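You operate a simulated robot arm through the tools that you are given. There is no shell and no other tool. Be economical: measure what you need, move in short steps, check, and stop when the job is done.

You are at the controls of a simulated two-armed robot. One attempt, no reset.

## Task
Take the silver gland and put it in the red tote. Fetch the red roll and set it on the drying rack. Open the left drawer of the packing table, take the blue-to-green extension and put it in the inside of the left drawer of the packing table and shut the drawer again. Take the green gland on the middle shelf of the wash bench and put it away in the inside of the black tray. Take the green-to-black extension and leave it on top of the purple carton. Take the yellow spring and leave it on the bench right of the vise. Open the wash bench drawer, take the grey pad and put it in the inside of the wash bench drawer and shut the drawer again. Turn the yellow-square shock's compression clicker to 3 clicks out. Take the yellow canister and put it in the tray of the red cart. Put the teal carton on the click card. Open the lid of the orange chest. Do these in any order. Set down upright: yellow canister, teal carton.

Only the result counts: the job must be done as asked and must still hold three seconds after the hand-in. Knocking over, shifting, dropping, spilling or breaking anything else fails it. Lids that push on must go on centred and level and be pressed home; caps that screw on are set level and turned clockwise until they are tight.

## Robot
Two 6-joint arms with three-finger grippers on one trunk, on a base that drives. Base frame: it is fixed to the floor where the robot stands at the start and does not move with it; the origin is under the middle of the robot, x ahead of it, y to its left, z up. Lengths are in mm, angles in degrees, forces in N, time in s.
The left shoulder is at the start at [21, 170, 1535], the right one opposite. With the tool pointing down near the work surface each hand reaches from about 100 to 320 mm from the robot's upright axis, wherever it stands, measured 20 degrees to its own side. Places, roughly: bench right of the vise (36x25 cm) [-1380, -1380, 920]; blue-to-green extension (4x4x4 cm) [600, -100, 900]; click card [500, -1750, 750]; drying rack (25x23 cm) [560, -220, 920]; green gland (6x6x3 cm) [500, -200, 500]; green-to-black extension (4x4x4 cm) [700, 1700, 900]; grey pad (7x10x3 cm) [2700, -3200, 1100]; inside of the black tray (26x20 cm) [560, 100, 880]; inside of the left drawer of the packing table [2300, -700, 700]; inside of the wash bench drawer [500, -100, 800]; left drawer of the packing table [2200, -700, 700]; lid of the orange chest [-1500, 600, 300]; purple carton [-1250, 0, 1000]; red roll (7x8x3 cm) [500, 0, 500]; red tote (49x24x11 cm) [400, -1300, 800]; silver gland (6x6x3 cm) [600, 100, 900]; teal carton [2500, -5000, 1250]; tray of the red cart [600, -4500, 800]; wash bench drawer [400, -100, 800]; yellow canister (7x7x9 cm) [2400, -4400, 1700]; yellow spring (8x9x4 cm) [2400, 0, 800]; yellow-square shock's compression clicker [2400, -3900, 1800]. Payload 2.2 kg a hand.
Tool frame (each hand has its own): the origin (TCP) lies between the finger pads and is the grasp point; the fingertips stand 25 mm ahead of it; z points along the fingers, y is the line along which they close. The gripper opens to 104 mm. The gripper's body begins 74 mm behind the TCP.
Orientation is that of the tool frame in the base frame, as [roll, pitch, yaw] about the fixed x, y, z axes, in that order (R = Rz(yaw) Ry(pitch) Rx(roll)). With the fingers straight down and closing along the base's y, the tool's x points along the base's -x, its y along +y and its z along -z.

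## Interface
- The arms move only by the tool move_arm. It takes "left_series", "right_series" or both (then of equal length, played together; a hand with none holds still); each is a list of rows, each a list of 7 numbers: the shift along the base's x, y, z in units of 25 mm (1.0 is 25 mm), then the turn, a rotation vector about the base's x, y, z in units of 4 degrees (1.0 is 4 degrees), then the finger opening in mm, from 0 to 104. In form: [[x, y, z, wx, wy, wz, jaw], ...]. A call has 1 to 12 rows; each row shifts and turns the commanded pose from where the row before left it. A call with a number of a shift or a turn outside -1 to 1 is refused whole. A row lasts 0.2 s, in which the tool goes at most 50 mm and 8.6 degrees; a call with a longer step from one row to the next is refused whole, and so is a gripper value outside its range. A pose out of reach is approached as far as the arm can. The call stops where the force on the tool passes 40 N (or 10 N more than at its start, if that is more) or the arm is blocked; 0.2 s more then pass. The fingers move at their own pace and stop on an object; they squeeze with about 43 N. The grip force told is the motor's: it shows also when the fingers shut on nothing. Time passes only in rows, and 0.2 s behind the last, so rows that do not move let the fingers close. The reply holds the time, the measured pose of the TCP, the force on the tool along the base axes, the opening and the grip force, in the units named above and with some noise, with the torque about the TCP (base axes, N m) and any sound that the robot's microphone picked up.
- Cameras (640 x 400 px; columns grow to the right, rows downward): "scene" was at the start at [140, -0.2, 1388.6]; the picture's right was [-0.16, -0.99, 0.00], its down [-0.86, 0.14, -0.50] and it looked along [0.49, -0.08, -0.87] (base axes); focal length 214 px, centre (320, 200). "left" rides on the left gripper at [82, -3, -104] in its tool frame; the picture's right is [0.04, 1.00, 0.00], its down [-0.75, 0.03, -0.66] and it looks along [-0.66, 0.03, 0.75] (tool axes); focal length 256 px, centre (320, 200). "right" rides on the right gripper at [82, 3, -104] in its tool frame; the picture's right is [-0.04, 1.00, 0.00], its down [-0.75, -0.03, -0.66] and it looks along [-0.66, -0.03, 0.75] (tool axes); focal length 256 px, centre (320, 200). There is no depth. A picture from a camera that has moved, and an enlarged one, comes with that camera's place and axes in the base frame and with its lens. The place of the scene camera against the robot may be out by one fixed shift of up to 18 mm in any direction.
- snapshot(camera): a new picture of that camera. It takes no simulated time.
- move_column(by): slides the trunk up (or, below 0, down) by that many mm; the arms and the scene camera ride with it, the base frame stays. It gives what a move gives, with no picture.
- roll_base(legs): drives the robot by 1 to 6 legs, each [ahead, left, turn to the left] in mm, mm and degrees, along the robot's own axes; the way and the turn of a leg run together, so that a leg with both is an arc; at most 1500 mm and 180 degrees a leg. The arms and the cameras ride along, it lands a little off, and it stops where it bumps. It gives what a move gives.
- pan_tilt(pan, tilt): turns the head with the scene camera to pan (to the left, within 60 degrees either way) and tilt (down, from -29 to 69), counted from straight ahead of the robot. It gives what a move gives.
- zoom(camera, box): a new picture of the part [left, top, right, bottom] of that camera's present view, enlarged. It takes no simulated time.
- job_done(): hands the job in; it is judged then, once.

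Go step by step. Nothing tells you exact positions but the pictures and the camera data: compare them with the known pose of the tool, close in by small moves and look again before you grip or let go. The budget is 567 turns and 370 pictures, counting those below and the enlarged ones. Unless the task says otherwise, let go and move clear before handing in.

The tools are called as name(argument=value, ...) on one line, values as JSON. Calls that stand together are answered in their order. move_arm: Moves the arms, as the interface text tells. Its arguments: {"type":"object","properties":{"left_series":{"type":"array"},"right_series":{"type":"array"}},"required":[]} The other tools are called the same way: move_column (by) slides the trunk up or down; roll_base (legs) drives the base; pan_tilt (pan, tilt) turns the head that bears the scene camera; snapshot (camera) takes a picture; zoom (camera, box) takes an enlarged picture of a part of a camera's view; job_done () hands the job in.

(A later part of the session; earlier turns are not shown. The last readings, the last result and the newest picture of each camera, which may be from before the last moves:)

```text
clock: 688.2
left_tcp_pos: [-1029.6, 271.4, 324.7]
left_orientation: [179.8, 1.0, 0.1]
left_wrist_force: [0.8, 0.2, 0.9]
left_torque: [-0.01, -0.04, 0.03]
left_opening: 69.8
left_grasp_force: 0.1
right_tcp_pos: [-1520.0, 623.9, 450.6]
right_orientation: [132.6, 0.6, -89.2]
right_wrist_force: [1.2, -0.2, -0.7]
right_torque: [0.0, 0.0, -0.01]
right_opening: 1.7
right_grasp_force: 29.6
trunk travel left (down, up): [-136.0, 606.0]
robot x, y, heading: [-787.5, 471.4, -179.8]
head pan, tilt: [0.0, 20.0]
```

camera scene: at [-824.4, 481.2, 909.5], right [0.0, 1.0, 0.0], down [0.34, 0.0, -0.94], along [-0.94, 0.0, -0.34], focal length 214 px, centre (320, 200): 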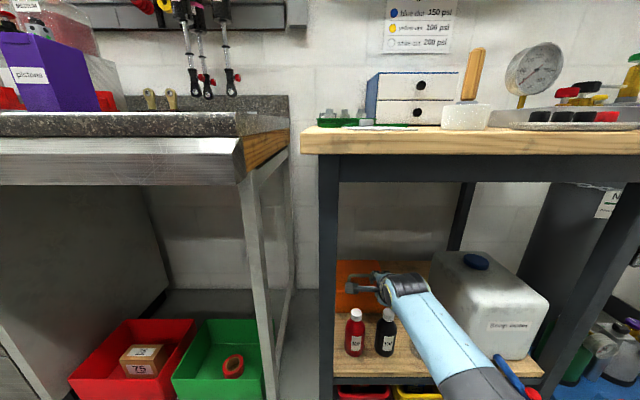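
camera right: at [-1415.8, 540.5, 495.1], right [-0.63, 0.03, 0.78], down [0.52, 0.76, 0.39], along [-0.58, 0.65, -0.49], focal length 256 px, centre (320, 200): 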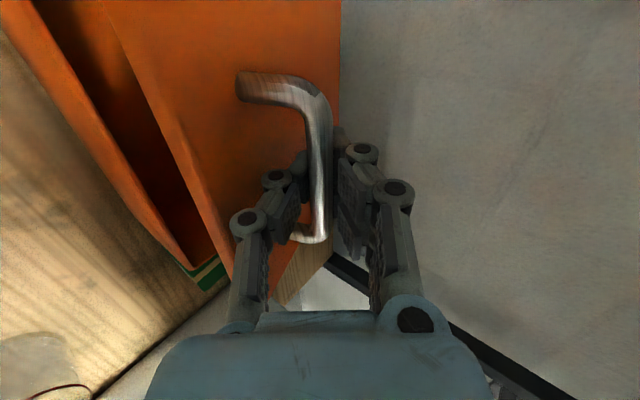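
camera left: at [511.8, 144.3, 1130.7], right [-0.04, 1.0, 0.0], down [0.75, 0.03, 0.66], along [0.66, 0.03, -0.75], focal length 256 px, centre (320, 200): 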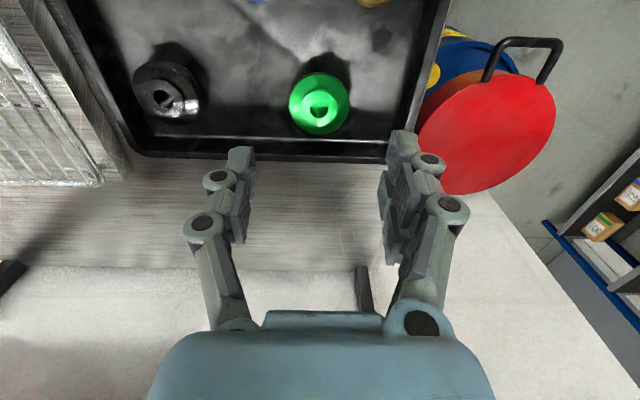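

snapshot(camera="right")

zoom(camera="scene", box=[300, 220, 500, 345])

```text
85 pictures are left
camera right: at [-1445.0, 540.2, 523.2], right [-0.67, 0.02, 0.74], down [0.49, 0.76, 0.43], along [-0.55, 0.65, -0.52], focal length 256 px, centre (320, 200)
```

right: 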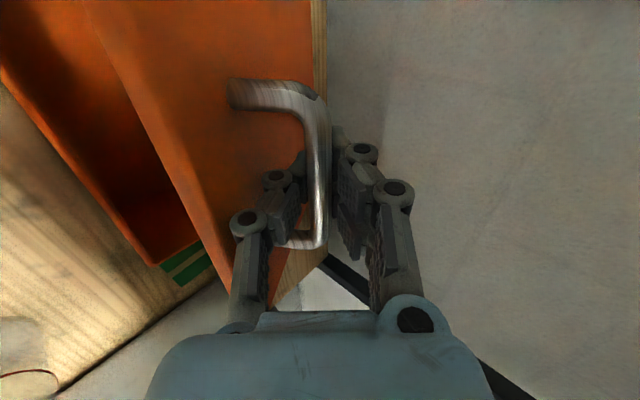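

```text
3.20 times, centred on (400, 282) of scene
camera zoom: at [-968.0, 480.4, 843.4], right [0.0, 1.0, 0.0], down [0.34, 0.0, -0.94], along [-0.94, 0.0, -0.34], focal length 686 px, centre (64, -64)
```

zoom: 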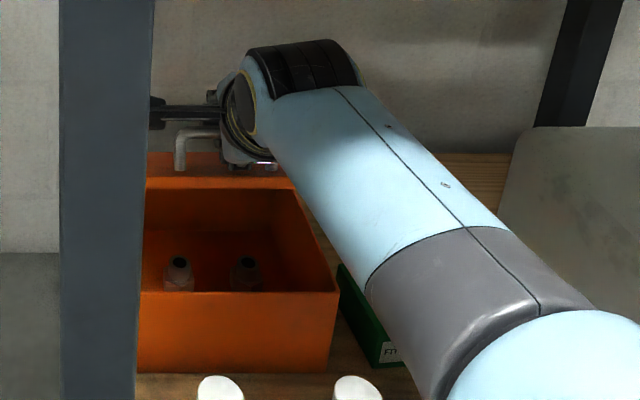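

move_arm(right_series=[[-0.5, 0, 0.37, 0, -0.5, 0, 0], [-0.5, 0, 0.37, 0, -0.5, 0, 0], [-0.5, 0, 0.25, 0, -0.5, 0, 0], [0, 0, 0, 0, 0, 0, 0]])

snapshot(camera="right")

zoom(camera="scene", box=[300, 220, 500, 345])

```text
clock: 689.2
left_tcp_pos: [-1030.5, 271.6, 326.2]
left_orientation: [179.9, 1.0, 0.2]
left_wrist_force: [-0.3, -0.3, -0.5]
left_torque: [-0.04, 0.03, 0.02]
left_opening: 69.9
left_grasp_force: 0.0
right_tcp_pos: [-1556.1, 623.1, 475.6]
right_orientation: [138.4, 0.5, -89.2]
right_wrist_force: [6.5, -2.8, 0.1]
right_torque: [-0.12, -0.55, -0.17]
right_opening: 1.1
right_grasp_force: 29.7
trunk travel left (down, up): [-136.0, 606.0]
robot x, y, heading: [-790.0, 473.5, -179.9]
head pan, tilt: [0.0, 20.0]
```

```text
83 pictures are left
camera right: at [-1488.9, 540.0, 555.5], right [-0.75, 0.02, 0.66], down [0.45, 0.76, 0.48], along [-0.49, 0.65, -0.58], focal length 256 px, centre (320, 200)
```

right: 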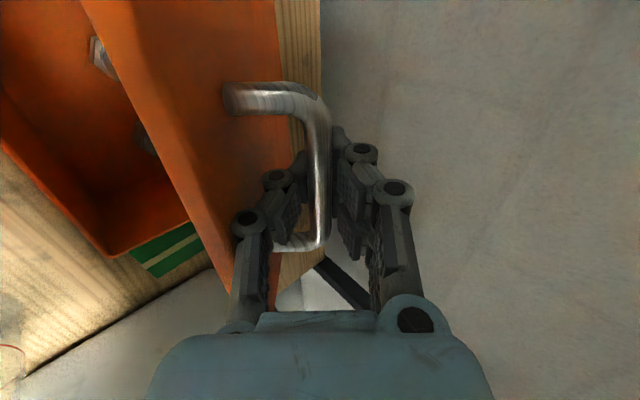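

```text
3.20 times, centred on (400, 282) of scene
camera zoom: at [-967.6, 480.3, 843.5], right [0.0, 1.0, 0.0], down [0.34, 0.0, -0.94], along [-0.94, 0.0, -0.34], focal length 686 px, centre (64, -64)
```

zoom: 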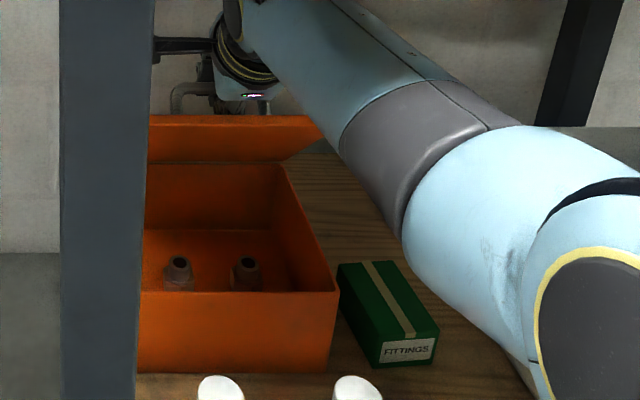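

move_arm(right_series=[[-0.54, 0, 0.2, 0, -0.5, 0, 0], [-0.54, 0, 0.2, 0, -0.5, 0, 0], [-0.56, 0, 0.1, 0, -0.5, 0, 0], [-0.56, 0, 0.08, 0, -0.5, 0, 0], [0, 0, 0, 0, 0, 0, 0]])

roll_base(legs=[[45, 0, 0]])

zoom(camera="scene", box=[300, 220, 500, 345])

snapshot(camera="right")

```text
clock: 690.6
left_tcp_pos: [-1030.1, 271.4, 328.3]
left_orientation: [179.7, 1.3, 0.1]
left_wrist_force: [0.5, 0.9, 0.2]
left_torque: [-0.01, 0.03, -0.01]
left_opening: 70.1
left_grasp_force: 0.1
right_tcp_pos: [-1580.9, 625.5, 473.8]
right_orientation: [148.3, 0.3, -89.0]
right_wrist_force: [0.5, -0.8, 1.6]
right_torque: [0.01, -0.07, 0.03]
right_opening: 6.1
right_grasp_force: 29.7
right hand out of reach, approached as far as the arm can: row 4
trunk travel left (down, up): [-136.0, 606.0]
robot x, y, heading: [-783.0, 472.4, -179.7]
head pan, tilt: [0.0, 20.0]
stopped in row 5 (right hand): the arm was blocked; the commanded pose is now the measured one
```

```text
clock: 691.5
left_tcp_pos: [-1066.8, 272.6, 325.8]
left_orientation: [179.7, 0.9, -0.2]
left_wrist_force: [-1.3, 0.4, 0.3]
left_torque: [-0.01, 0.01, 0.02]
left_opening: 70.1
left_grasp_force: 0.1
right_tcp_pos: [-1587.4, 628.2, 424.2]
right_orientation: [151.4, -0.2, -89.2]
right_wrist_force: [-9.2, -10.2, 15.3]
right_torque: [-0.02, 1.29, -0.35]
right_opening: 7.7
right_grasp_force: 31.1
trunk travel left (down, up): [-136.0, 606.0]
robot x, y, heading: [-823.4, 471.7, 180.0]
head pan, tilt: [0.0, 20.0]
stopped in leg 1: the force on the tool passed its limit at 60 N (the readings are from after the stop); the commanded pose is now the measured one
```

```text
3.20 times, centred on (400, 282) of scene
camera zoom: at [-1003.1, 482.3, 843.5], right [0.0, 1.0, 0.0], down [0.34, 0.0, -0.94], along [-0.94, 0.0, -0.34], focal length 686 px, centre (64, -64)
```

zoom: 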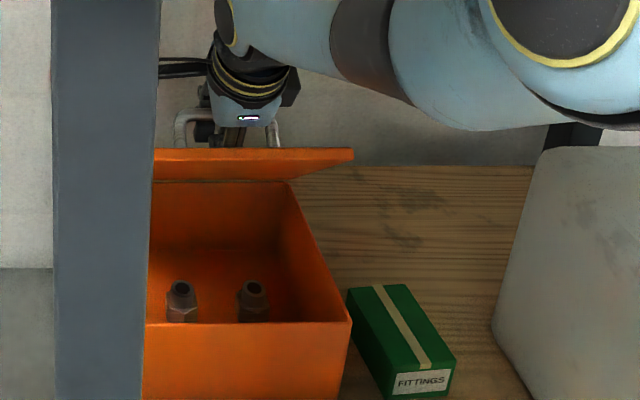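

```text
80 pictures are left
camera right: at [-1539.9, 545.7, 517.1], right [-0.88, 0.03, 0.48], down [0.33, 0.76, 0.56], along [-0.35, 0.65, -0.68], focal length 256 px, centre (320, 200)
```

right: 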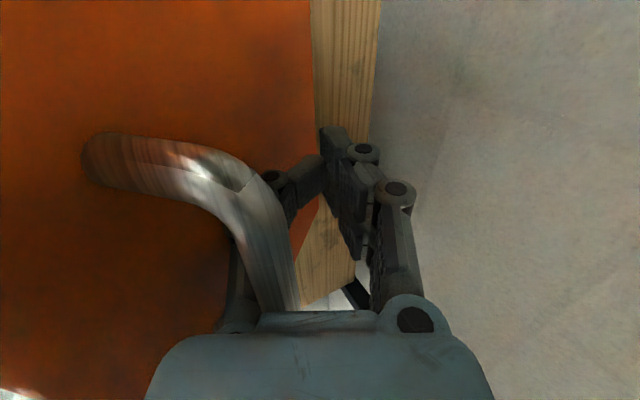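

The fingers slipped behind the bar, but the lid stays where it is (friction hinge, ~60°). I'll withdraw and then push the lid from its underside.

move_arm(right_series=[[0.3, 0, 0.6, 0, 0, 0, 0], [0.4, 0, 0.8, 0, 0, 0, 0], [0.45, 0, 0.85, 0, 0, 0, 0], [0.45, 0, 0.85, 0, 0, 0, 0], [0.6, 0, 0.5, 0, 0.5, 0, 0]])

snapshot(camera="right")

zoom(camera="scene", box=[300, 220, 500, 345])

```text
clock: 692.2
left_tcp_pos: [-1067.3, 271.7, 325.5]
left_orientation: [179.9, 0.8, 0.0]
left_wrist_force: [-0.3, -0.2, -0.4]
left_torque: [0.0, -0.02, 0.02]
left_opening: 70.0
left_grasp_force: 0.1
right_tcp_pos: [-1566.0, 627.4, 442.8]
right_orientation: [152.8, 0.2, -89.2]
right_wrist_force: [-22.5, -1.0, -35.5]
right_torque: [-0.15, 0.62, -0.19]
right_opening: 5.8
right_grasp_force: 29.8
trunk travel left (down, up): [-136.0, 606.0]
robot x, y, heading: [-824.0, 466.2, -179.9]
head pan, tilt: [0.0, 20.0]
stopped in row 3 (right hand): the force on the tool passed its limit at 57 N (the readings are from after the stop); the commanded pose is now the measured one
```

```text
79 pictures are left
camera right: at [-1520.4, 544.7, 537.1], right [-0.89, 0.03, 0.46], down [0.32, 0.76, 0.57], along [-0.33, 0.65, -0.68], focal length 256 px, centre (320, 200)
```

right: 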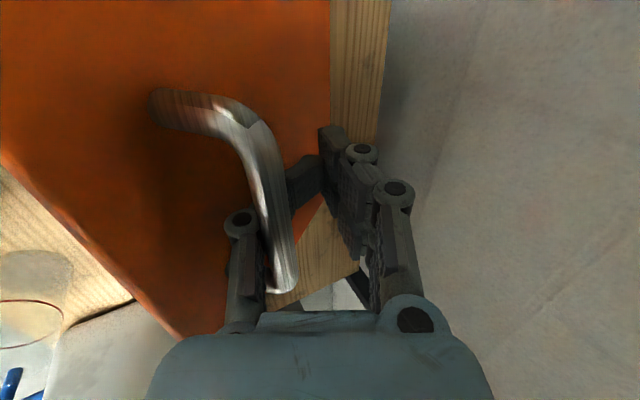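

```text
3.20 times, centred on (400, 282) of scene
camera zoom: at [-1005.0, 480.3, 842.2], right [0.0, 1.0, 0.0], down [0.35, 0.0, -0.94], along [-0.94, 0.0, -0.35], focal length 686 px, centre (64, -64)
```

zoom: 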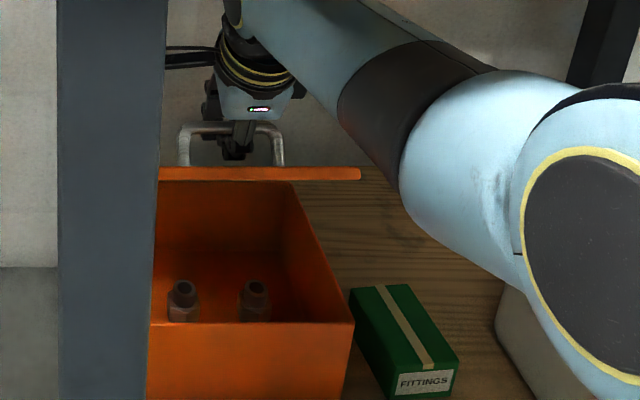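

move_arm(right_series=[[-0.3, 0, -0.1, 0, 0, 0, 0], [0, 0, 0, 0, 0, 0, 0]])

roll_base(legs=[[25, 0, 0]])

move_arm(right_series=[[0, 0, 0.25, 0, 0, 0, 0], [0, 0, 0.2, 0, 0, 0, 0]])

roll_base(legs=[[25, 0, 0]])

snapshot(camera="right")

```text
clock: 692.8
left_tcp_pos: [-1064.7, 272.2, 324.8]
left_orientation: [179.8, 1.0, 0.0]
left_wrist_force: [0.1, 0.2, -0.4]
left_torque: [0.0, 0.01, 0.03]
left_opening: 70.0
left_grasp_force: 0.1
right_tcp_pos: [-1574.9, 628.3, 447.9]
right_orientation: [152.2, 0.2, -89.2]
right_wrist_force: [-4.2, 2.2, -9.4]
right_torque: [-0.02, 0.2, 0.19]
right_opening: 5.6
right_grasp_force: 30.1
trunk travel left (down, up): [-136.0, 606.0]
robot x, y, heading: [-821.6, 467.1, -179.7]
head pan, tilt: [0.0, 20.0]
```

```text
clock: 693.6
left_tcp_pos: [-1091.1, 271.4, 326.6]
left_orientation: [179.8, 1.1, 0.0]
left_wrist_force: [0.5, -0.5, 0.0]
left_torque: [-0.02, 0.02, 0.02]
left_opening: 70.0
left_grasp_force: 0.1
right_tcp_pos: [-1600.3, 627.5, 448.4]
right_orientation: [152.2, 0.2, -89.2]
right_wrist_force: [0.4, -0.5, -0.3]
right_torque: [-0.01, 0.0, -0.03]
right_opening: 5.7
right_grasp_force: 30.0
trunk travel left (down, up): [-136.0, 606.0]
robot x, y, heading: [-847.9, 468.7, -180.0]
head pan, tilt: [0.0, 20.0]
```

```text
clock: 694.2
left_tcp_pos: [-1091.4, 272.7, 326.2]
left_orientation: [179.8, 1.0, 0.1]
left_wrist_force: [0.0, 1.3, -0.9]
left_torque: [-0.01, 0.03, -0.01]
left_opening: 69.9
left_grasp_force: 0.1
right_tcp_pos: [-1600.2, 627.0, 459.8]
right_orientation: [152.1, 0.1, -89.2]
right_wrist_force: [0.6, -0.3, -0.5]
right_torque: [0.0, -0.01, 0.03]
right_opening: 5.9
right_grasp_force: 29.8
trunk travel left (down, up): [-136.0, 606.0]
robot x, y, heading: [-843.7, 473.1, -180.1]
head pan, tilt: [0.0, 20.0]
```

```text
clock: 695.0
left_tcp_pos: [-1115.4, 270.8, 326.4]
left_orientation: [179.9, 1.1, 0.0]
left_wrist_force: [-0.6, 0.4, 0.3]
left_torque: [0.02, 0.0, -0.01]
left_opening: 70.0
left_grasp_force: 0.0
right_tcp_pos: [-1625.1, 627.4, 459.5]
right_orientation: [152.2, 0.1, -89.2]
right_wrist_force: [0.1, 0.4, -0.9]
right_torque: [0.0, 0.02, -0.02]
right_opening: 5.6
right_grasp_force: 30.1
trunk travel left (down, up): [-136.0, 606.0]
robot x, y, heading: [-870.3, 473.7, -180.2]
head pan, tilt: [0.0, 20.0]
```

```text
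77 pictures are left
camera right: at [-1578.1, 544.3, 553.3], right [-0.88, 0.03, 0.47], down [0.32, 0.76, 0.57], along [-0.34, 0.65, -0.68], focal length 256 px, centre (320, 200)
```

right: 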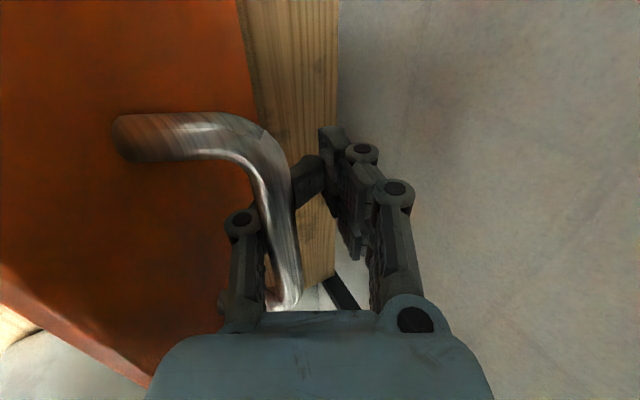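

roll_base(legs=[[20, 0, 0]])

move_arm(right_series=[[-0.5, 0, 0, 0, 0, 0, 0], [-0.5, 0, 0, 0, 0, 0, 0], [-0.4, 0, -0.05, 0, 0, 0, 0]])

snapshot(camera="right")

snapshot(camera="scene")

```text
clock: 695.8
left_tcp_pos: [-1135.3, 271.0, 325.8]
left_orientation: [179.8, 1.1, 0.0]
left_wrist_force: [0.4, -0.1, 0.0]
left_torque: [-0.01, 0.02, -0.03]
left_opening: 70.0
left_grasp_force: 0.0
right_tcp_pos: [-1643.3, 626.6, 459.3]
right_orientation: [152.2, 0.1, -89.3]
right_wrist_force: [-0.7, 1.0, 0.8]
right_torque: [0.05, -0.01, -0.01]
right_opening: 5.5
right_grasp_force: 29.8
trunk travel left (down, up): [-136.0, 606.0]
robot x, y, heading: [-890.5, 470.2, -179.9]
head pan, tilt: [0.0, 20.0]
```

```text
clock: 696.4
left_tcp_pos: [-1132.1, 270.8, 323.4]
left_orientation: [179.7, 0.9, -0.1]
left_wrist_force: [0.2, -0.3, -0.1]
left_torque: [0.01, -0.01, -0.01]
left_opening: 69.9
left_grasp_force: 0.0
right_tcp_pos: [-1650.4, 624.4, 435.8]
right_orientation: [152.6, 0.0, -89.1]
right_wrist_force: [10.9, 9.0, 76.2]
right_torque: [0.28, -3.46, -0.46]
right_opening: 5.6
right_grasp_force: 30.4
right hand out of reach, approached as far as the arm can: row 3
trunk travel left (down, up): [-136.0, 606.0]
robot x, y, heading: [-886.8, 466.9, 180.0]
head pan, tilt: [0.0, 20.0]
stopped in row 3 (right hand): the force on the tool passed its limit at 198 N (the readings are from after the stop); the commanded pose is now the measured one
```

```text
76 pictures are left
camera right: at [-1605.6, 541.2, 530.3], right [-0.89, 0.03, 0.46], down [0.32, 0.76, 0.57], along [-0.33, 0.65, -0.68], focal length 256 px, centre (320, 200)
```

right: 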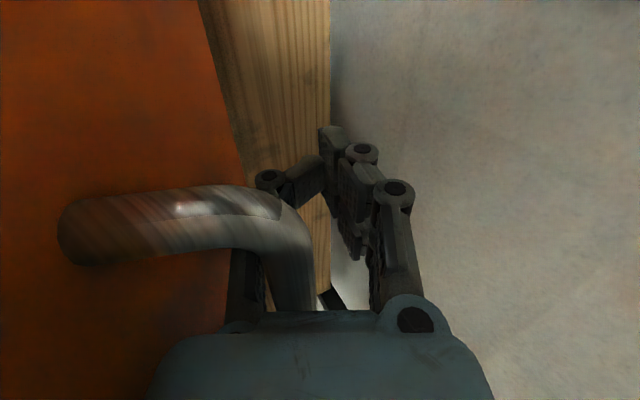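

```text
75 pictures are left
camera scene: at [-1068.9, 480.5, 840.5], right [0.0, 1.0, 0.0], down [0.34, 0.0, -0.94], along [-0.94, 0.0, -0.34], focal length 214 px, centre (320, 200)
```

scene: 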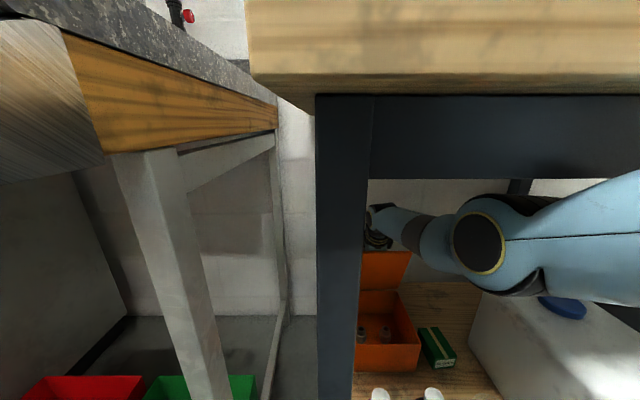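

move_arm(right_series=[[0.1, 0, 0.5, 0, 0, 0, 0], [0.1, 0, 0.5, 0, 0, 0, 0], [0, 0, 0, 0, 0, 0, 0]])

roll_base(legs=[[22, 0, 0]])

snapshot(camera="right")

zoom(camera="scene", box=[300, 180, 460, 300])

```text
clock: 697.2
left_tcp_pos: [-1133.4, 271.4, 325.8]
left_orientation: [179.8, 1.1, -0.2]
left_wrist_force: [0.6, 1.0, 0.0]
left_torque: [0.0, 0.02, 0.01]
left_opening: 69.9
left_grasp_force: 0.1
right_tcp_pos: [-1649.3, 623.3, 467.8]
right_orientation: [152.5, 0.1, -89.0]
right_wrist_force: [-0.2, -3.2, -8.6]
right_torque: [0.13, 0.26, -0.1]
right_opening: 5.8
right_grasp_force: 30.1
trunk travel left (down, up): [-136.0, 606.0]
robot x, y, heading: [-887.2, 472.5, 179.9]
head pan, tilt: [0.0, 20.0]
```

```text
clock: 698.0
left_tcp_pos: [-1155.4, 271.3, 326.2]
left_orientation: [179.8, 1.0, -0.1]
left_wrist_force: [0.3, -1.0, 0.1]
left_torque: [-0.03, -0.01, -0.03]
left_opening: 69.9
left_grasp_force: 0.1
right_tcp_pos: [-1671.7, 623.7, 466.7]
right_orientation: [152.7, 0.1, -89.2]
right_wrist_force: [2.0, -3.5, -15.7]
right_torque: [0.17, 0.55, -0.15]
right_opening: 5.4
right_grasp_force: 30.1
trunk travel left (down, up): [-136.0, 606.0]
robot x, y, heading: [-910.4, 468.8, 180.1]
head pan, tilt: [0.0, 20.0]
```

```text
74 pictures are left
camera right: at [-1626.3, 540.6, 561.0], right [-0.89, 0.02, 0.46], down [0.32, 0.76, 0.57], along [-0.33, 0.65, -0.68], focal length 256 px, centre (320, 200)
```

right: 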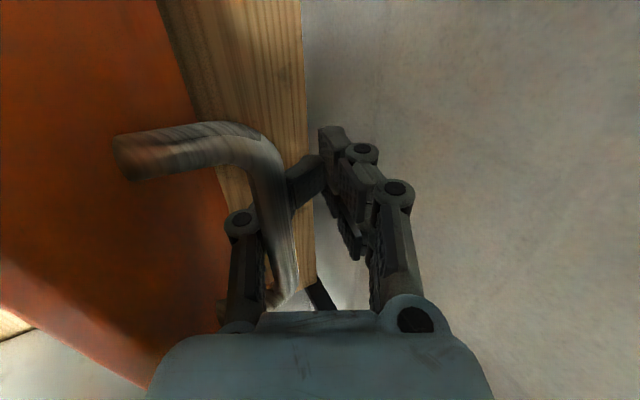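

```text
3.33 times, centred on (380, 240) of scene
camera zoom: at [-1092.6, 479.1, 843.0], right [0.0, 1.0, 0.0], down [0.34, 0.0, -0.94], along [-0.94, 0.0, -0.34], focal length 715 px, centre (120, 67)
```

zoom: 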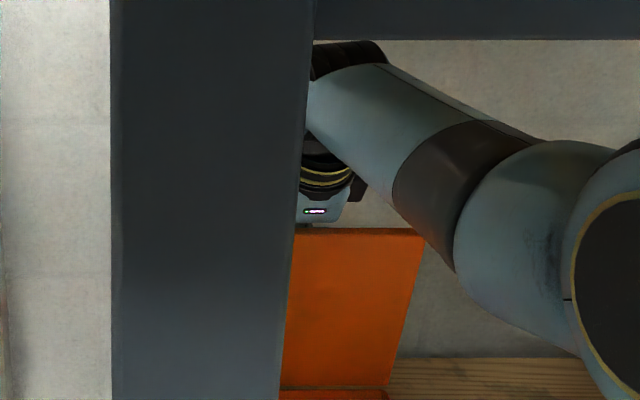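

move_arm(right_series=[[-0.35, 0, 0, 0, 0, 0, 0], [-0.35, 0, -0.05, 0, 0, 0, 0], [-0.35, 0, -0.05, 0, 0, 0, 0], [0, 0, 0, 0, 0, 0, 0]])

snapshot(camera="right")

zoom(camera="scene", box=[300, 180, 460, 300])

```text
clock: 698.5
left_tcp_pos: [-1152.4, 270.4, 323.0]
left_orientation: [179.6, 1.0, -0.2]
left_wrist_force: [1.2, -0.2, -0.7]
left_torque: [0.04, 0.0, 0.0]
left_opening: 69.9
left_grasp_force: 0.0
right_tcp_pos: [-1662.1, 619.5, 435.8]
right_orientation: [154.1, -0.3, -89.1]
right_wrist_force: [5.8, 12.4, 81.7]
right_torque: [0.36, -4.01, -0.28]
right_opening: 5.5
right_grasp_force: 30.5
trunk travel left (down, up): [-136.0, 606.0]
robot x, y, heading: [-907.4, 463.8, 179.8]
head pan, tilt: [0.0, 20.0]
stopped in row 2 (right hand): the force on the tool passed its limit at 141 N (the readings are from after the stop); the commanded pose is now the measured one
```

```text
72 pictures are left
camera right: at [-1618.4, 537.5, 531.5], right [-0.9, 0.03, 0.44], down [0.3, 0.76, 0.57], along [-0.32, 0.65, -0.69], focal length 256 px, centre (320, 200)
```

right: 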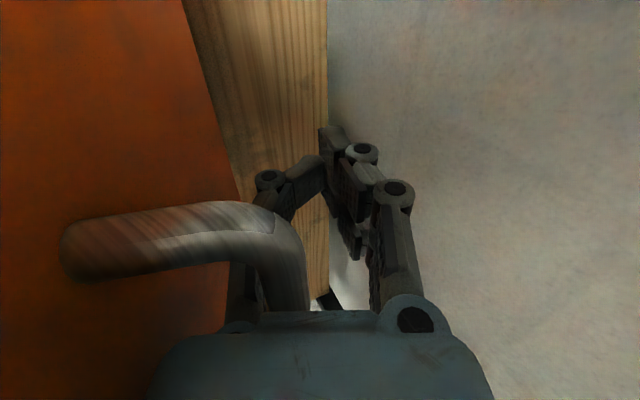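

```text
3.33 times, centred on (380, 240) of scene
camera zoom: at [-1088.8, 479.1, 840.4], right [0.0, 1.0, 0.0], down [0.34, 0.0, -0.94], along [-0.94, 0.0, -0.34], focal length 715 px, centre (120, 67)
```

zoom: 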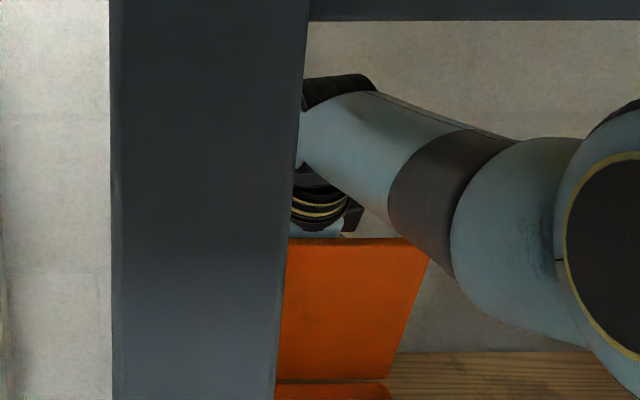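

move_arm(right_series=[[0.05, 0, 0.5, 0, 0, 0, 0], [0.05, 0, 0.5, 0, 0, 0, 0], [0, 0, 0, 0, 0, 0, 0]])

move_arm(right_series=[[0, 0, 0, 0, 0, 0, 20], [0, 0, 0, 0, 0, 0, 30], [0, 0, 0, 0, 0, 0, 30]])

snapshot(camera="right")

```text
clock: 699.3
left_tcp_pos: [-1154.7, 269.9, 325.2]
left_orientation: [179.9, 1.0, -0.2]
left_wrist_force: [-0.3, 0.6, 0.0]
left_torque: [-0.01, 0.01, -0.04]
left_opening: 70.0
left_grasp_force: 0.0
right_tcp_pos: [-1661.7, 619.9, 467.7]
right_orientation: [154.3, 0.0, -89.0]
right_wrist_force: [2.5, 2.5, -25.6]
right_torque: [0.13, 0.83, 0.06]
right_opening: 6.0
right_grasp_force: 30.2
trunk travel left (down, up): [-136.0, 606.0]
robot x, y, heading: [-907.8, 464.9, 180.2]
head pan, tilt: [0.0, 20.0]
```

```text
clock: 700.1
left_tcp_pos: [-1153.3, 269.0, 325.6]
left_orientation: [179.8, 1.1, -0.3]
left_wrist_force: [0.4, -0.4, -1.0]
left_torque: [0.03, 0.01, 0.02]
left_opening: 69.9
left_grasp_force: 0.0
right_tcp_pos: [-1662.4, 621.4, 470.4]
right_orientation: [154.0, -0.1, -89.0]
right_wrist_force: [1.6, 5.2, -12.8]
right_torque: [0.07, 0.51, 0.17]
right_opening: 34.8
right_grasp_force: 1.8
trunk travel left (down, up): [-136.0, 606.0]
robot x, y, heading: [-908.8, 466.7, 179.8]
head pan, tilt: [0.0, 20.0]
```

```text
70 pictures are left
camera right: at [-1619.5, 537.8, 565.6], right [-0.9, 0.03, 0.44], down [0.3, 0.76, 0.58], along [-0.32, 0.65, -0.69], focal length 256 px, centre (320, 200)
```

right: 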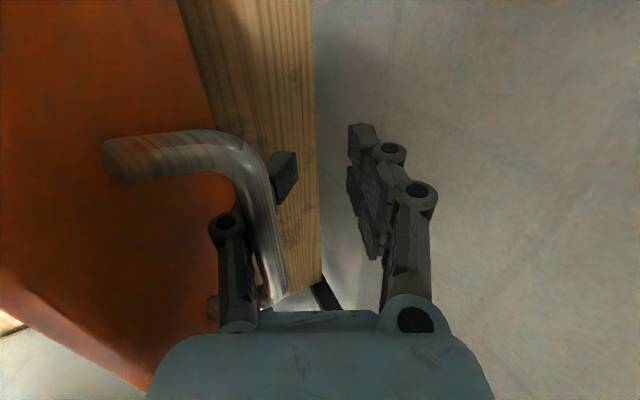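

move_arm(right_series=[[0.2, 0, 0.5, 0, 0, 0, 36], [0.3, 0, 0.8, 0, 0, 0, 36], [0.35, 0, 0.85, 0, 0, 0, 36], [0.35, 0, 0.85, 0, 0, 0, 36], [0.35, 0, 0.85, 0, 0, 0, 36], [0.4, 0, 0.6, 0, 0, 0, 36]])

snapshot(camera="right")

snapshot(camera="scene")

```text
clock: 700.6
left_tcp_pos: [-1153.2, 269.9, 326.7]
left_orientation: [179.9, 1.1, -0.1]
left_wrist_force: [-0.5, 0.2, -0.2]
left_torque: [0.0, 0.0, -0.01]
left_opening: 70.1
left_grasp_force: 0.1
right_tcp_pos: [-1649.3, 620.2, 469.9]
right_orientation: [155.5, 0.0, -89.1]
right_wrist_force: [0.4, -0.9, -21.0]
right_torque: [0.02, 0.75, -0.1]
right_opening: 40.1
right_grasp_force: 1.8
trunk travel left (down, up): [-136.0, 606.0]
robot x, y, heading: [-908.0, 467.5, 180.1]
head pan, tilt: [0.0, 20.0]
stopped in row 2 (right hand): the force on the tool passed its limit at 49 N (the readings are from after the stop); the commanded pose is now the measured one
```

```text
69 pictures are left
camera right: at [-1609.2, 537.5, 566.2], right [-0.91, 0.03, 0.41], down [0.29, 0.76, 0.58], along [-0.3, 0.65, -0.7], focal length 256 px, centre (320, 200)
```

right: 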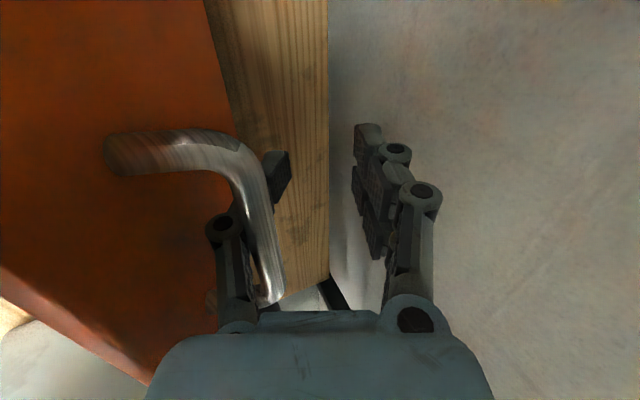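

```text
68 pictures are left
camera scene: at [-1089.5, 477.9, 843.1], right [0.0, 1.0, 0.0], down [0.34, 0.0, -0.94], along [-0.94, 0.0, -0.34], focal length 214 px, centre (320, 200)
```

scene: 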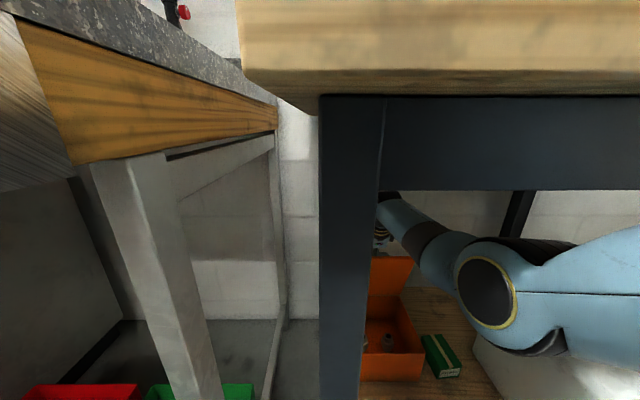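

move_arm(right_series=[[0, 0, -0.3, 0, 0, 0, 40], [0.5, 0, -0.2, 0, 0, 0, 40], [0, 0, 0, 0, 0, 0, 40], [0.35, 0, 0.85, 0, 0, 0, 40], [0.35, 0, 0.85, 0, 0, 0, 40], [0.35, 0, 0.85, 0, 0, 0, 40], [0.35, 0, 0.85, 0, 0, 0, 40]])

snapshot(camera="right")

```text
clock: 702.2
left_tcp_pos: [-1153.0, 270.3, 325.1]
left_orientation: [179.8, 1.0, 0.0]
left_wrist_force: [0.7, -1.0, 0.1]
left_torque: [0.01, 0.0, 0.02]
left_opening: 69.9
left_grasp_force: 0.0
right_tcp_pos: [-1602.8, 618.7, 547.6]
right_orientation: [154.9, 0.0, -89.1]
right_wrist_force: [0.2, 0.2, -0.6]
right_torque: [0.01, 0.0, 0.0]
right_opening: 40.0
right_grasp_force: 0.0
trunk travel left (down, up): [-136.0, 606.0]
robot x, y, heading: [-905.2, 464.3, 180.2]
head pan, tilt: [0.0, 20.0]
```

```text
67 pictures are left
camera right: at [-1561.0, 537.0, 642.5], right [-0.91, 0.03, 0.42], down [0.29, 0.76, 0.58], along [-0.31, 0.65, -0.69], focal length 256 px, centre (320, 200)
```

right: 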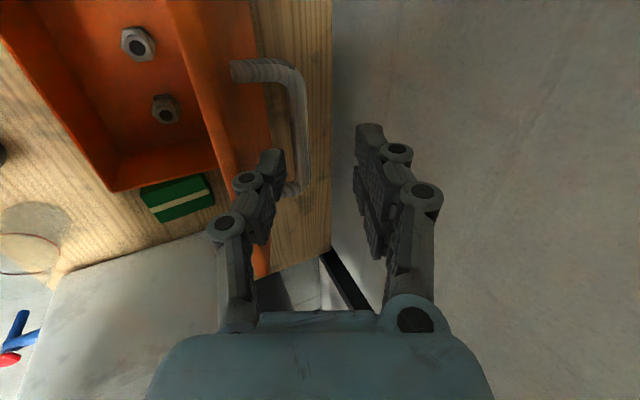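

move_arm(right_series=[[0.9, 0, 0.2, 0, 0.5, 0, 0], [0.9, 0, 0, 0, 0.8, 0, 0], [0.9, 0, 0, 0, 0.8, 0, 0], [0.8, 0, -0.2, 0, 0.8, 0, 0], [0.6, 0, -0.6, 0, 0.8, 0, 0], [0, 0, -0.8, 0, 0.6, 0, 0], [0, 0, -0.8, 0, 0.5, 0, 0], [0, 0, -0.6, 0, 0.4, 0, 0], [0, 0, 0, 0, 0, 0, 0]])

snapshot(camera="right")

snapshot(camera="scene")

```text
clock: 704.4
left_tcp_pos: [-1152.7, 269.7, 327.4]
left_orientation: [180.0, 1.2, -0.2]
left_wrist_force: [0.5, -0.3, -0.1]
left_torque: [0.04, 0.04, 0.02]
left_opening: 70.1
left_grasp_force: 0.1
right_tcp_pos: [-1542.7, 659.2, 525.1]
right_orientation: [127.9, 4.9, -89.8]
right_wrist_force: [5.5, -3.8, 17.0]
right_torque: [-0.38, 0.4, 0.19]
right_opening: 0.0
right_grasp_force: 28.3
trunk travel left (down, up): [-136.0, 606.0]
robot x, y, heading: [-906.8, 465.3, 179.7]
head pan, tilt: [0.0, 20.0]
stopped in row 9 (right hand): the arm was blocked; the commanded pose is now the measured one
```

```text
66 pictures are left
camera right: at [-1463.6, 570.7, 586.0], right [-0.61, -0.03, 0.79], down [0.53, 0.72, 0.44], along [-0.58, 0.69, -0.43], focal length 256 px, centre (320, 200)
```

right: 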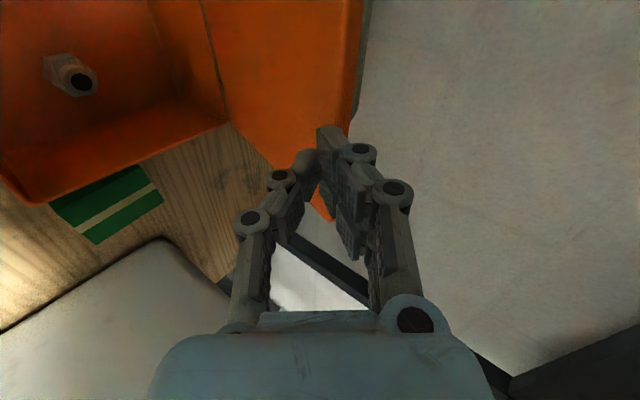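

```text
65 pictures are left
camera scene: at [-1086.9, 477.4, 843.6], right [0.0, 1.0, 0.0], down [0.34, 0.0, -0.94], along [-0.94, 0.0, -0.34], focal length 214 px, centre (320, 200)
```

scene: 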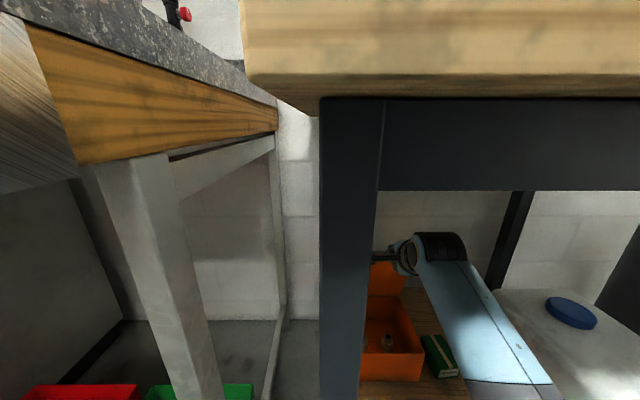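

move_arm(right_series=[[-0.5, -0.4, -0.2, 0, 0, 0, 0], [-0.6, -0.4, -0.3, 0, 0, 0, 0], [-0.6, -0.3, -0.3, 0, 0, 0, 0], [-0.6, 0, -0.2, 0, 0, 0, 0], [-0.6, 0, 0, 0, 0, 0, 0]])

snapshot(camera="right")

zoom(camera="scene", box=[300, 180, 500, 305])

```text
clock: 705.6
left_tcp_pos: [-1153.4, 269.9, 325.2]
left_orientation: [179.8, 1.2, -0.2]
left_wrist_force: [0.3, -0.3, 0.1]
left_torque: [0.01, -0.03, -0.03]
left_opening: 70.0
left_grasp_force: 0.0
right_tcp_pos: [-1614.6, 630.9, 498.8]
right_orientation: [128.6, 4.7, -89.7]
right_wrist_force: [0.2, 0.3, 0.3]
right_torque: [0.02, -0.03, 0.03]
right_opening: 0.0
right_grasp_force: 28.8
trunk travel left (down, up): [-136.0, 606.0]
robot x, y, heading: [-910.5, 465.8, 179.7]
head pan, tilt: [0.0, 20.0]
```

```text
64 pictures are left
camera right: at [-1535.6, 542.3, 558.8], right [-0.62, -0.03, 0.78], down [0.53, 0.72, 0.45], along [-0.58, 0.69, -0.43], focal length 256 px, centre (320, 200)
```

right: 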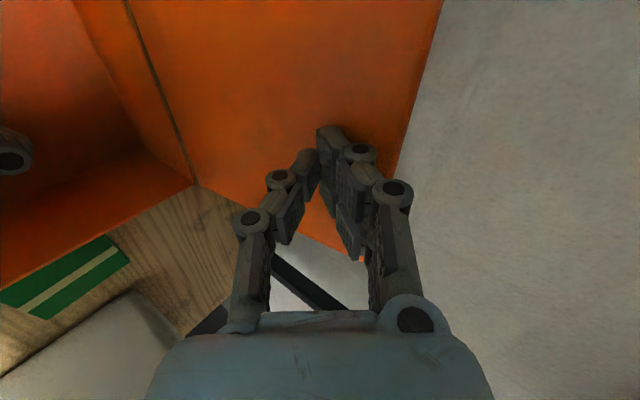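

```text
3.20 times, centred on (400, 242) of scene
camera zoom: at [-1088.2, 478.2, 843.4], right [0.0, 1.0, 0.0], down [0.34, 0.0, -0.94], along [-0.94, 0.0, -0.34], focal length 686 px, centre (64, 64)
```

zoom: 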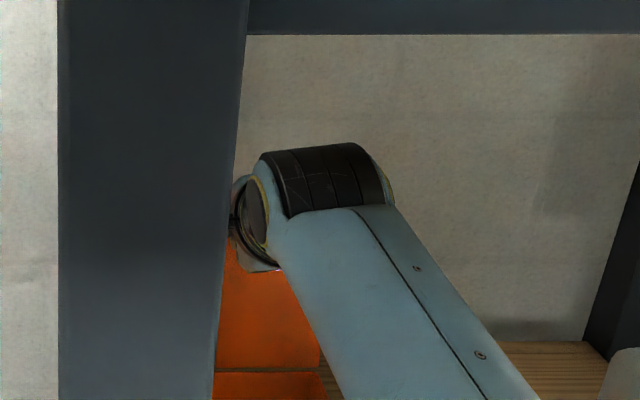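

move_arm(right_series=[[-0.5, 0, -0.05, 0, 0, 0, 0], [-0.5, 0, -0.05, 0, 0, 0, 0], [-0.5, 0, -0.05, 0, 0, 0, 0], [0, 0, 0, 0, 0, 0, 0]])

snapshot(camera="right")

```text
clock: 706.0
left_tcp_pos: [-1153.2, 270.3, 326.6]
left_orientation: [179.8, 1.3, -0.2]
left_wrist_force: [-0.2, -0.5, 0.4]
left_torque: [0.0, -0.01, -0.01]
left_opening: 69.9
left_grasp_force: 0.0
right_tcp_pos: [-1618.5, 631.5, 498.5]
right_orientation: [128.6, 4.7, -89.7]
right_wrist_force: [20.0, -0.5, 12.6]
right_torque: [-0.18, 0.15, 0.32]
right_opening: 0.2
right_grasp_force: 28.5
trunk travel left (down, up): [-136.0, 606.0]
robot x, y, heading: [-910.4, 469.4, 179.8]
head pan, tilt: [0.0, 20.0]
stopped in row 1 (right hand): the force on the tool passed its limit at 47 N (the readings are from after the stop); the commanded pose is now the measured one
```

```text
62 pictures are left
camera right: at [-1539.7, 542.4, 558.5], right [-0.62, -0.03, 0.78], down [0.53, 0.72, 0.45], along [-0.57, 0.69, -0.44], focal length 256 px, centre (320, 200)
```

right: 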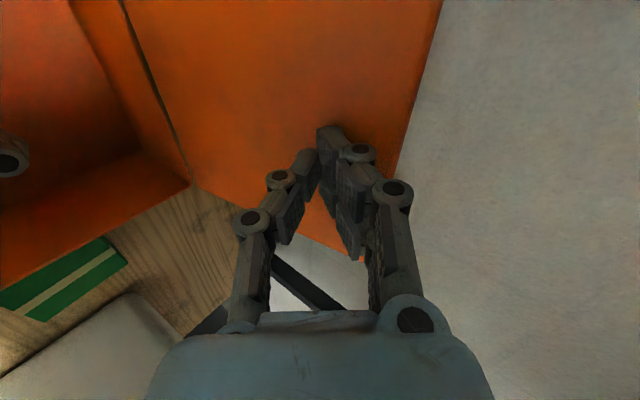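

The lid is against its stop, fully open. Withdraw carefully.

move_arm(right_series=[[0.5, 0, 0.2, 0, 0, 0, 0], [0.8, 0, 0.3, 0, 0, 0, 0], [0.8, 0.1, 0.3, 0, 0, 0, 0], [0.6, 0.2, 0.1, 0, 0, 0, 0]])

roll_base(legs=[[-120, 0, 0], [-200, 0, 0]])

snapshot(camera="scene")

zoom(camera="scene", box=[300, 200, 500, 325])

```text
clock: 707.0
left_tcp_pos: [-1154.3, 271.1, 325.9]
left_orientation: [179.8, 1.1, -0.3]
left_wrist_force: [0.3, 0.1, 0.1]
left_torque: [-0.02, 0.02, -0.01]
left_opening: 70.0
left_grasp_force: 0.0
right_tcp_pos: [-1564.5, 651.7, 533.9]
right_orientation: [127.1, 6.3, -90.0]
right_wrist_force: [0.2, -0.3, -0.8]
right_torque: [0.02, 0.03, 0.02]
right_opening: 0.2
right_grasp_force: 28.2
trunk travel left (down, up): [-136.0, 606.0]
robot x, y, heading: [-910.8, 469.5, 179.8]
head pan, tilt: [0.0, 20.0]
```

```text
clock: 709.4
left_tcp_pos: [-832.4, 269.4, 325.0]
left_orientation: [179.8, 1.2, -0.4]
left_wrist_force: [0.4, -0.2, 0.6]
left_torque: [-0.01, 0.0, 0.06]
left_opening: 70.2
left_grasp_force: 0.1
right_tcp_pos: [-1239.1, 654.5, 526.8]
right_orientation: [127.8, 6.4, -90.1]
right_wrist_force: [-0.1, -0.4, -0.4]
right_torque: [-0.01, -0.02, 0.0]
right_opening: 0.2
right_grasp_force: 28.5
trunk travel left (down, up): [-136.0, 606.0]
robot x, y, heading: [-586.6, 466.0, 179.7]
head pan, tilt: [0.0, 20.0]
```

```text
61 pictures are left
camera scene: at [-766.5, 477.3, 843.4], right [0.01, 1.0, 0.0], down [0.34, 0.0, -0.94], along [-0.94, 0.01, -0.34], focal length 214 px, centre (320, 200)
```

scene: 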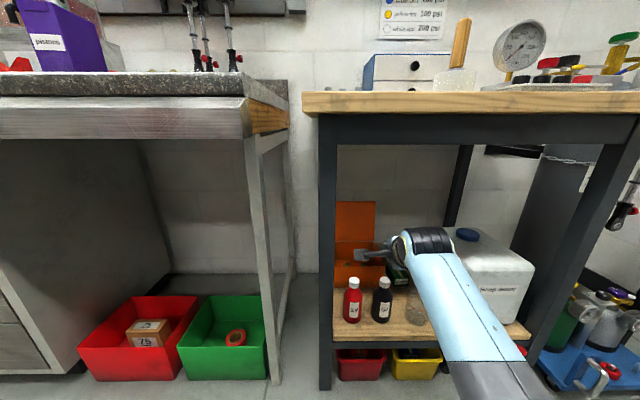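

```text
3.20 times, centred on (400, 262) of scene
camera zoom: at [-766.5, 477.3, 843.4], right [0.01, 1.0, 0.0], down [0.34, 0.0, -0.94], along [-0.94, 0.01, -0.34], focal length 686 px, centre (64, 0)
```

zoom: 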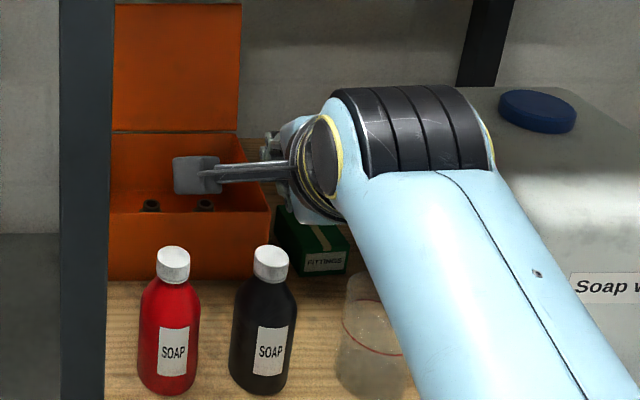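

Lid open and bottles untouched. Now unroll the right wrist and head for the far shelves (canister, shock clicker, teal carton).

move_arm(right_series=[[0, 0, 0, 1, 0, 0.785, 30], [0, 0, 0, 1, 0, 0.785, 30], [0, 0, 0, 1, 0, 0.785, 30], [0, 0, 0, 1, 0, 0.785, 30], [0, 0, 0, 1, 0, 0.785, 30], [0, 0, 0, 1, 0, 0.785, 30], [0, 0, 0, 1, 0, 0.785, 30], [0, 0, 0, 1, 0, 0.785, 30], [0, 0, 0, 1, 0, 0.785, 30], [0, 0, 0, 1, 0, 0.785, 30], [0, 0, 0, 1, 0, 0.785, 30], [0, 0, 0, 1, 0, 0.785, 30]])

move_arm(right_series=[[0, 0, 0, 1, 0, 0.785, 60], [0, 0, 0, 1, 0, 0.785, 80], [0, 0, 0, 1, 0, 0.785, 90], [0, 0, 0, 1, 0, 0.785, 90], [0, 0, 0, 1, 0, 0.785, 90], [0, 0, 0, 0.7, 0, 0.55, 90]])

move_column(by=400)

roll_base(legs=[[-150, 0, 0], [0, 1500, 0], [0, 1500, 0], [0, 530, 0]])

```text
clock: 712.0
left_tcp_pos: [-831.5, 270.2, 325.4]
left_orientation: [179.7, 1.2, -0.3]
left_wrist_force: [-0.5, 0.9, 0.0]
left_torque: [0.03, 0.02, -0.01]
left_opening: 70.1
left_grasp_force: 0.1
right_tcp_pos: [-1237.9, 654.8, 527.3]
right_orientation: [150.1, 49.6, -38.8]
right_wrist_force: [-0.3, 0.6, 0.2]
right_torque: [-0.04, 0.01, 0.02]
right_opening: 29.9
right_grasp_force: 0.0
trunk travel left (down, up): [-136.0, 606.0]
robot x, y, heading: [-586.0, 464.9, 179.7]
head pan, tilt: [0.0, 20.0]
```

```text
clock: 713.4
left_tcp_pos: [-832.8, 270.5, 325.1]
left_orientation: [179.8, 1.3, -0.5]
left_wrist_force: [0.0, 0.0, -0.2]
left_torque: [-0.01, 0.0, 0.0]
left_opening: 69.8
left_grasp_force: 0.1
right_tcp_pos: [-1239.5, 654.7, 526.6]
right_orientation: [-173.2, 55.7, 8.9]
right_wrist_force: [0.2, 0.1, 0.4]
right_torque: [-0.01, -0.02, 0.0]
right_opening: 89.8
right_grasp_force: 0.1
trunk travel left (down, up): [-136.0, 606.0]
robot x, y, heading: [-584.2, 466.5, 179.7]
head pan, tilt: [0.0, 20.0]
```

```text
clock: 715.8
left_tcp_pos: [-834.7, 269.8, 587.5]
left_orientation: [179.9, 1.5, -0.4]
left_wrist_force: [-0.1, -0.7, 0.6]
left_torque: [-0.01, 0.0, -0.02]
left_opening: 69.9
left_grasp_force: 0.2
right_tcp_pos: [-1231.9, 655.5, 773.8]
right_orientation: [-173.7, 54.1, 8.5]
right_wrist_force: [1.1, 0.9, -4.7]
right_torque: [-0.23, 0.34, 0.1]
right_opening: 90.1
right_grasp_force: 0.0
trunk travel left (down, up): [-394.0, 347.0]
robot x, y, heading: [-586.4, 463.6, 179.7]
head pan, tilt: [0.0, 20.0]
stopped: the force on the tool passed its limit at 57 N (the readings are from after the stop); the commanded pose is now the measured one
```

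```text
clock: 733.9
left_tcp_pos: [-729.1, -3264.2, 585.0]
left_orientation: [179.8, 1.5, -1.1]
left_wrist_force: [0.2, -0.4, 0.4]
left_torque: [0.04, 0.0, 0.0]
left_opening: 69.7
left_grasp_force: 0.0
right_tcp_pos: [-1121.1, -2874.8, 773.1]
right_orientation: [-173.8, 54.2, 7.8]
right_wrist_force: [-0.1, -0.4, 0.1]
right_torque: [0.01, -0.01, 0.04]
right_opening: 90.0
right_grasp_force: 0.1
trunk travel left (down, up): [-394.0, 347.0]
robot x, y, heading: [-473.9, -3069.2, 178.9]
head pan, tilt: [0.0, 20.0]
```

roll_base(legs=[[-110, 0, 0], [0, 0, -179]])

move_column(by=340)

roll_base(legs=[[1500, 0, 0], [100, -700, 0]])

pan_tilt(pan=-10, tilt=-5)

snapshot(camera="scene")

```text
clock: 742.5
left_tcp_pos: [-110.0, -2889.5, 585.5]
left_orientation: [179.7, 1.5, 177.2]
left_wrist_force: [-0.6, 0.3, 0.2]
left_torque: [-0.01, -0.01, -0.03]
left_opening: 69.9
left_grasp_force: 0.0
right_tcp_pos: [272.2, -3289.4, 772.8]
right_orientation: [-173.7, 54.2, -173.9]
right_wrist_force: [0.3, 0.5, 0.0]
right_torque: [0.02, 0.01, 0.01]
right_opening: 90.2
right_grasp_force: 0.1
trunk travel left (down, up): [-394.0, 347.0]
robot x, y, heading: [-366.1, -3073.8, -2.8]
head pan, tilt: [0.0, 20.0]
```

```text
clock: 745.8
left_tcp_pos: [-109.2, -2890.0, 925.1]
left_orientation: [179.8, 1.5, 177.2]
left_wrist_force: [-0.2, 0.4, -1.4]
left_torque: [-0.04, 0.02, 0.0]
left_opening: 69.9
left_grasp_force: 0.1
right_tcp_pos: [272.0, -3289.7, 1113.1]
right_orientation: [-173.6, 54.2, -173.9]
right_wrist_force: [0.0, 0.1, 0.2]
right_torque: [-0.02, -0.03, -0.01]
right_opening: 90.0
right_grasp_force: 0.0
trunk travel left (down, up): [-734.0, 7.0]
robot x, y, heading: [-366.0, -3075.0, -3.0]
head pan, tilt: [0.0, 20.0]
```

```text
clock: 756.8
left_tcp_pos: [1459.6, -3672.2, 927.2]
left_orientation: [179.8, 1.5, 177.0]
left_wrist_force: [-0.1, -0.5, 0.0]
left_torque: [0.03, -0.02, 0.05]
left_opening: 70.3
left_grasp_force: 0.0
right_tcp_pos: [1840.6, -4074.2, 1114.0]
right_orientation: [-173.7, 54.2, -174.0]
right_wrist_force: [0.1, -0.2, -0.6]
right_torque: [0.02, 0.01, 0.02]
right_opening: 89.8
right_grasp_force: 0.1
trunk travel left (down, up): [-734.0, 7.0]
robot x, y, heading: [1202.5, -3857.1, -3.0]
head pan, tilt: [0.0, 20.0]
```

```text
clock: 757.7
left_tcp_pos: [1459.5, -3672.2, 926.0]
left_orientation: [179.8, 1.5, 177.0]
left_wrist_force: [0.9, -0.3, 0.8]
left_torque: [0.03, -0.01, 0.01]
left_opening: 70.1
left_grasp_force: 0.1
right_tcp_pos: [1840.2, -4071.7, 1112.9]
right_orientation: [-173.7, 54.2, -174.0]
right_wrist_force: [0.2, -0.5, -0.2]
right_torque: [0.01, -0.02, -0.01]
right_opening: 89.7
right_grasp_force: 0.0
trunk travel left (down, up): [-734.0, 7.0]
robot x, y, heading: [1202.6, -3855.2, -3.0]
head pan, tilt: [-10.0, -5.0]
```

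```text
59 pictures are left
camera scene: at [1361.8, -3869.1, 1494.3], right [-0.22, -0.97, 0.0], down [0.08, -0.02, -1.0], along [0.97, -0.22, 0.09], focal length 214 px, centre (320, 200)
```

scene: 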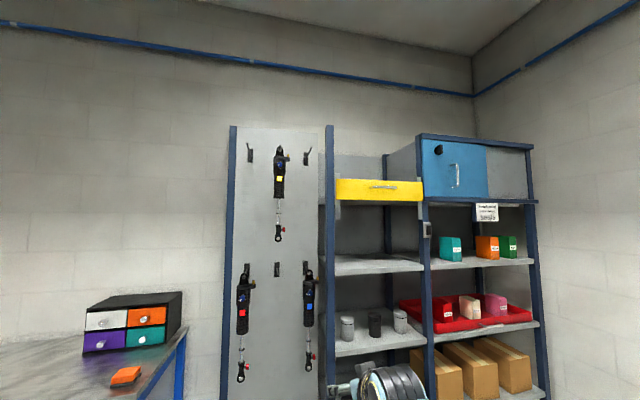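

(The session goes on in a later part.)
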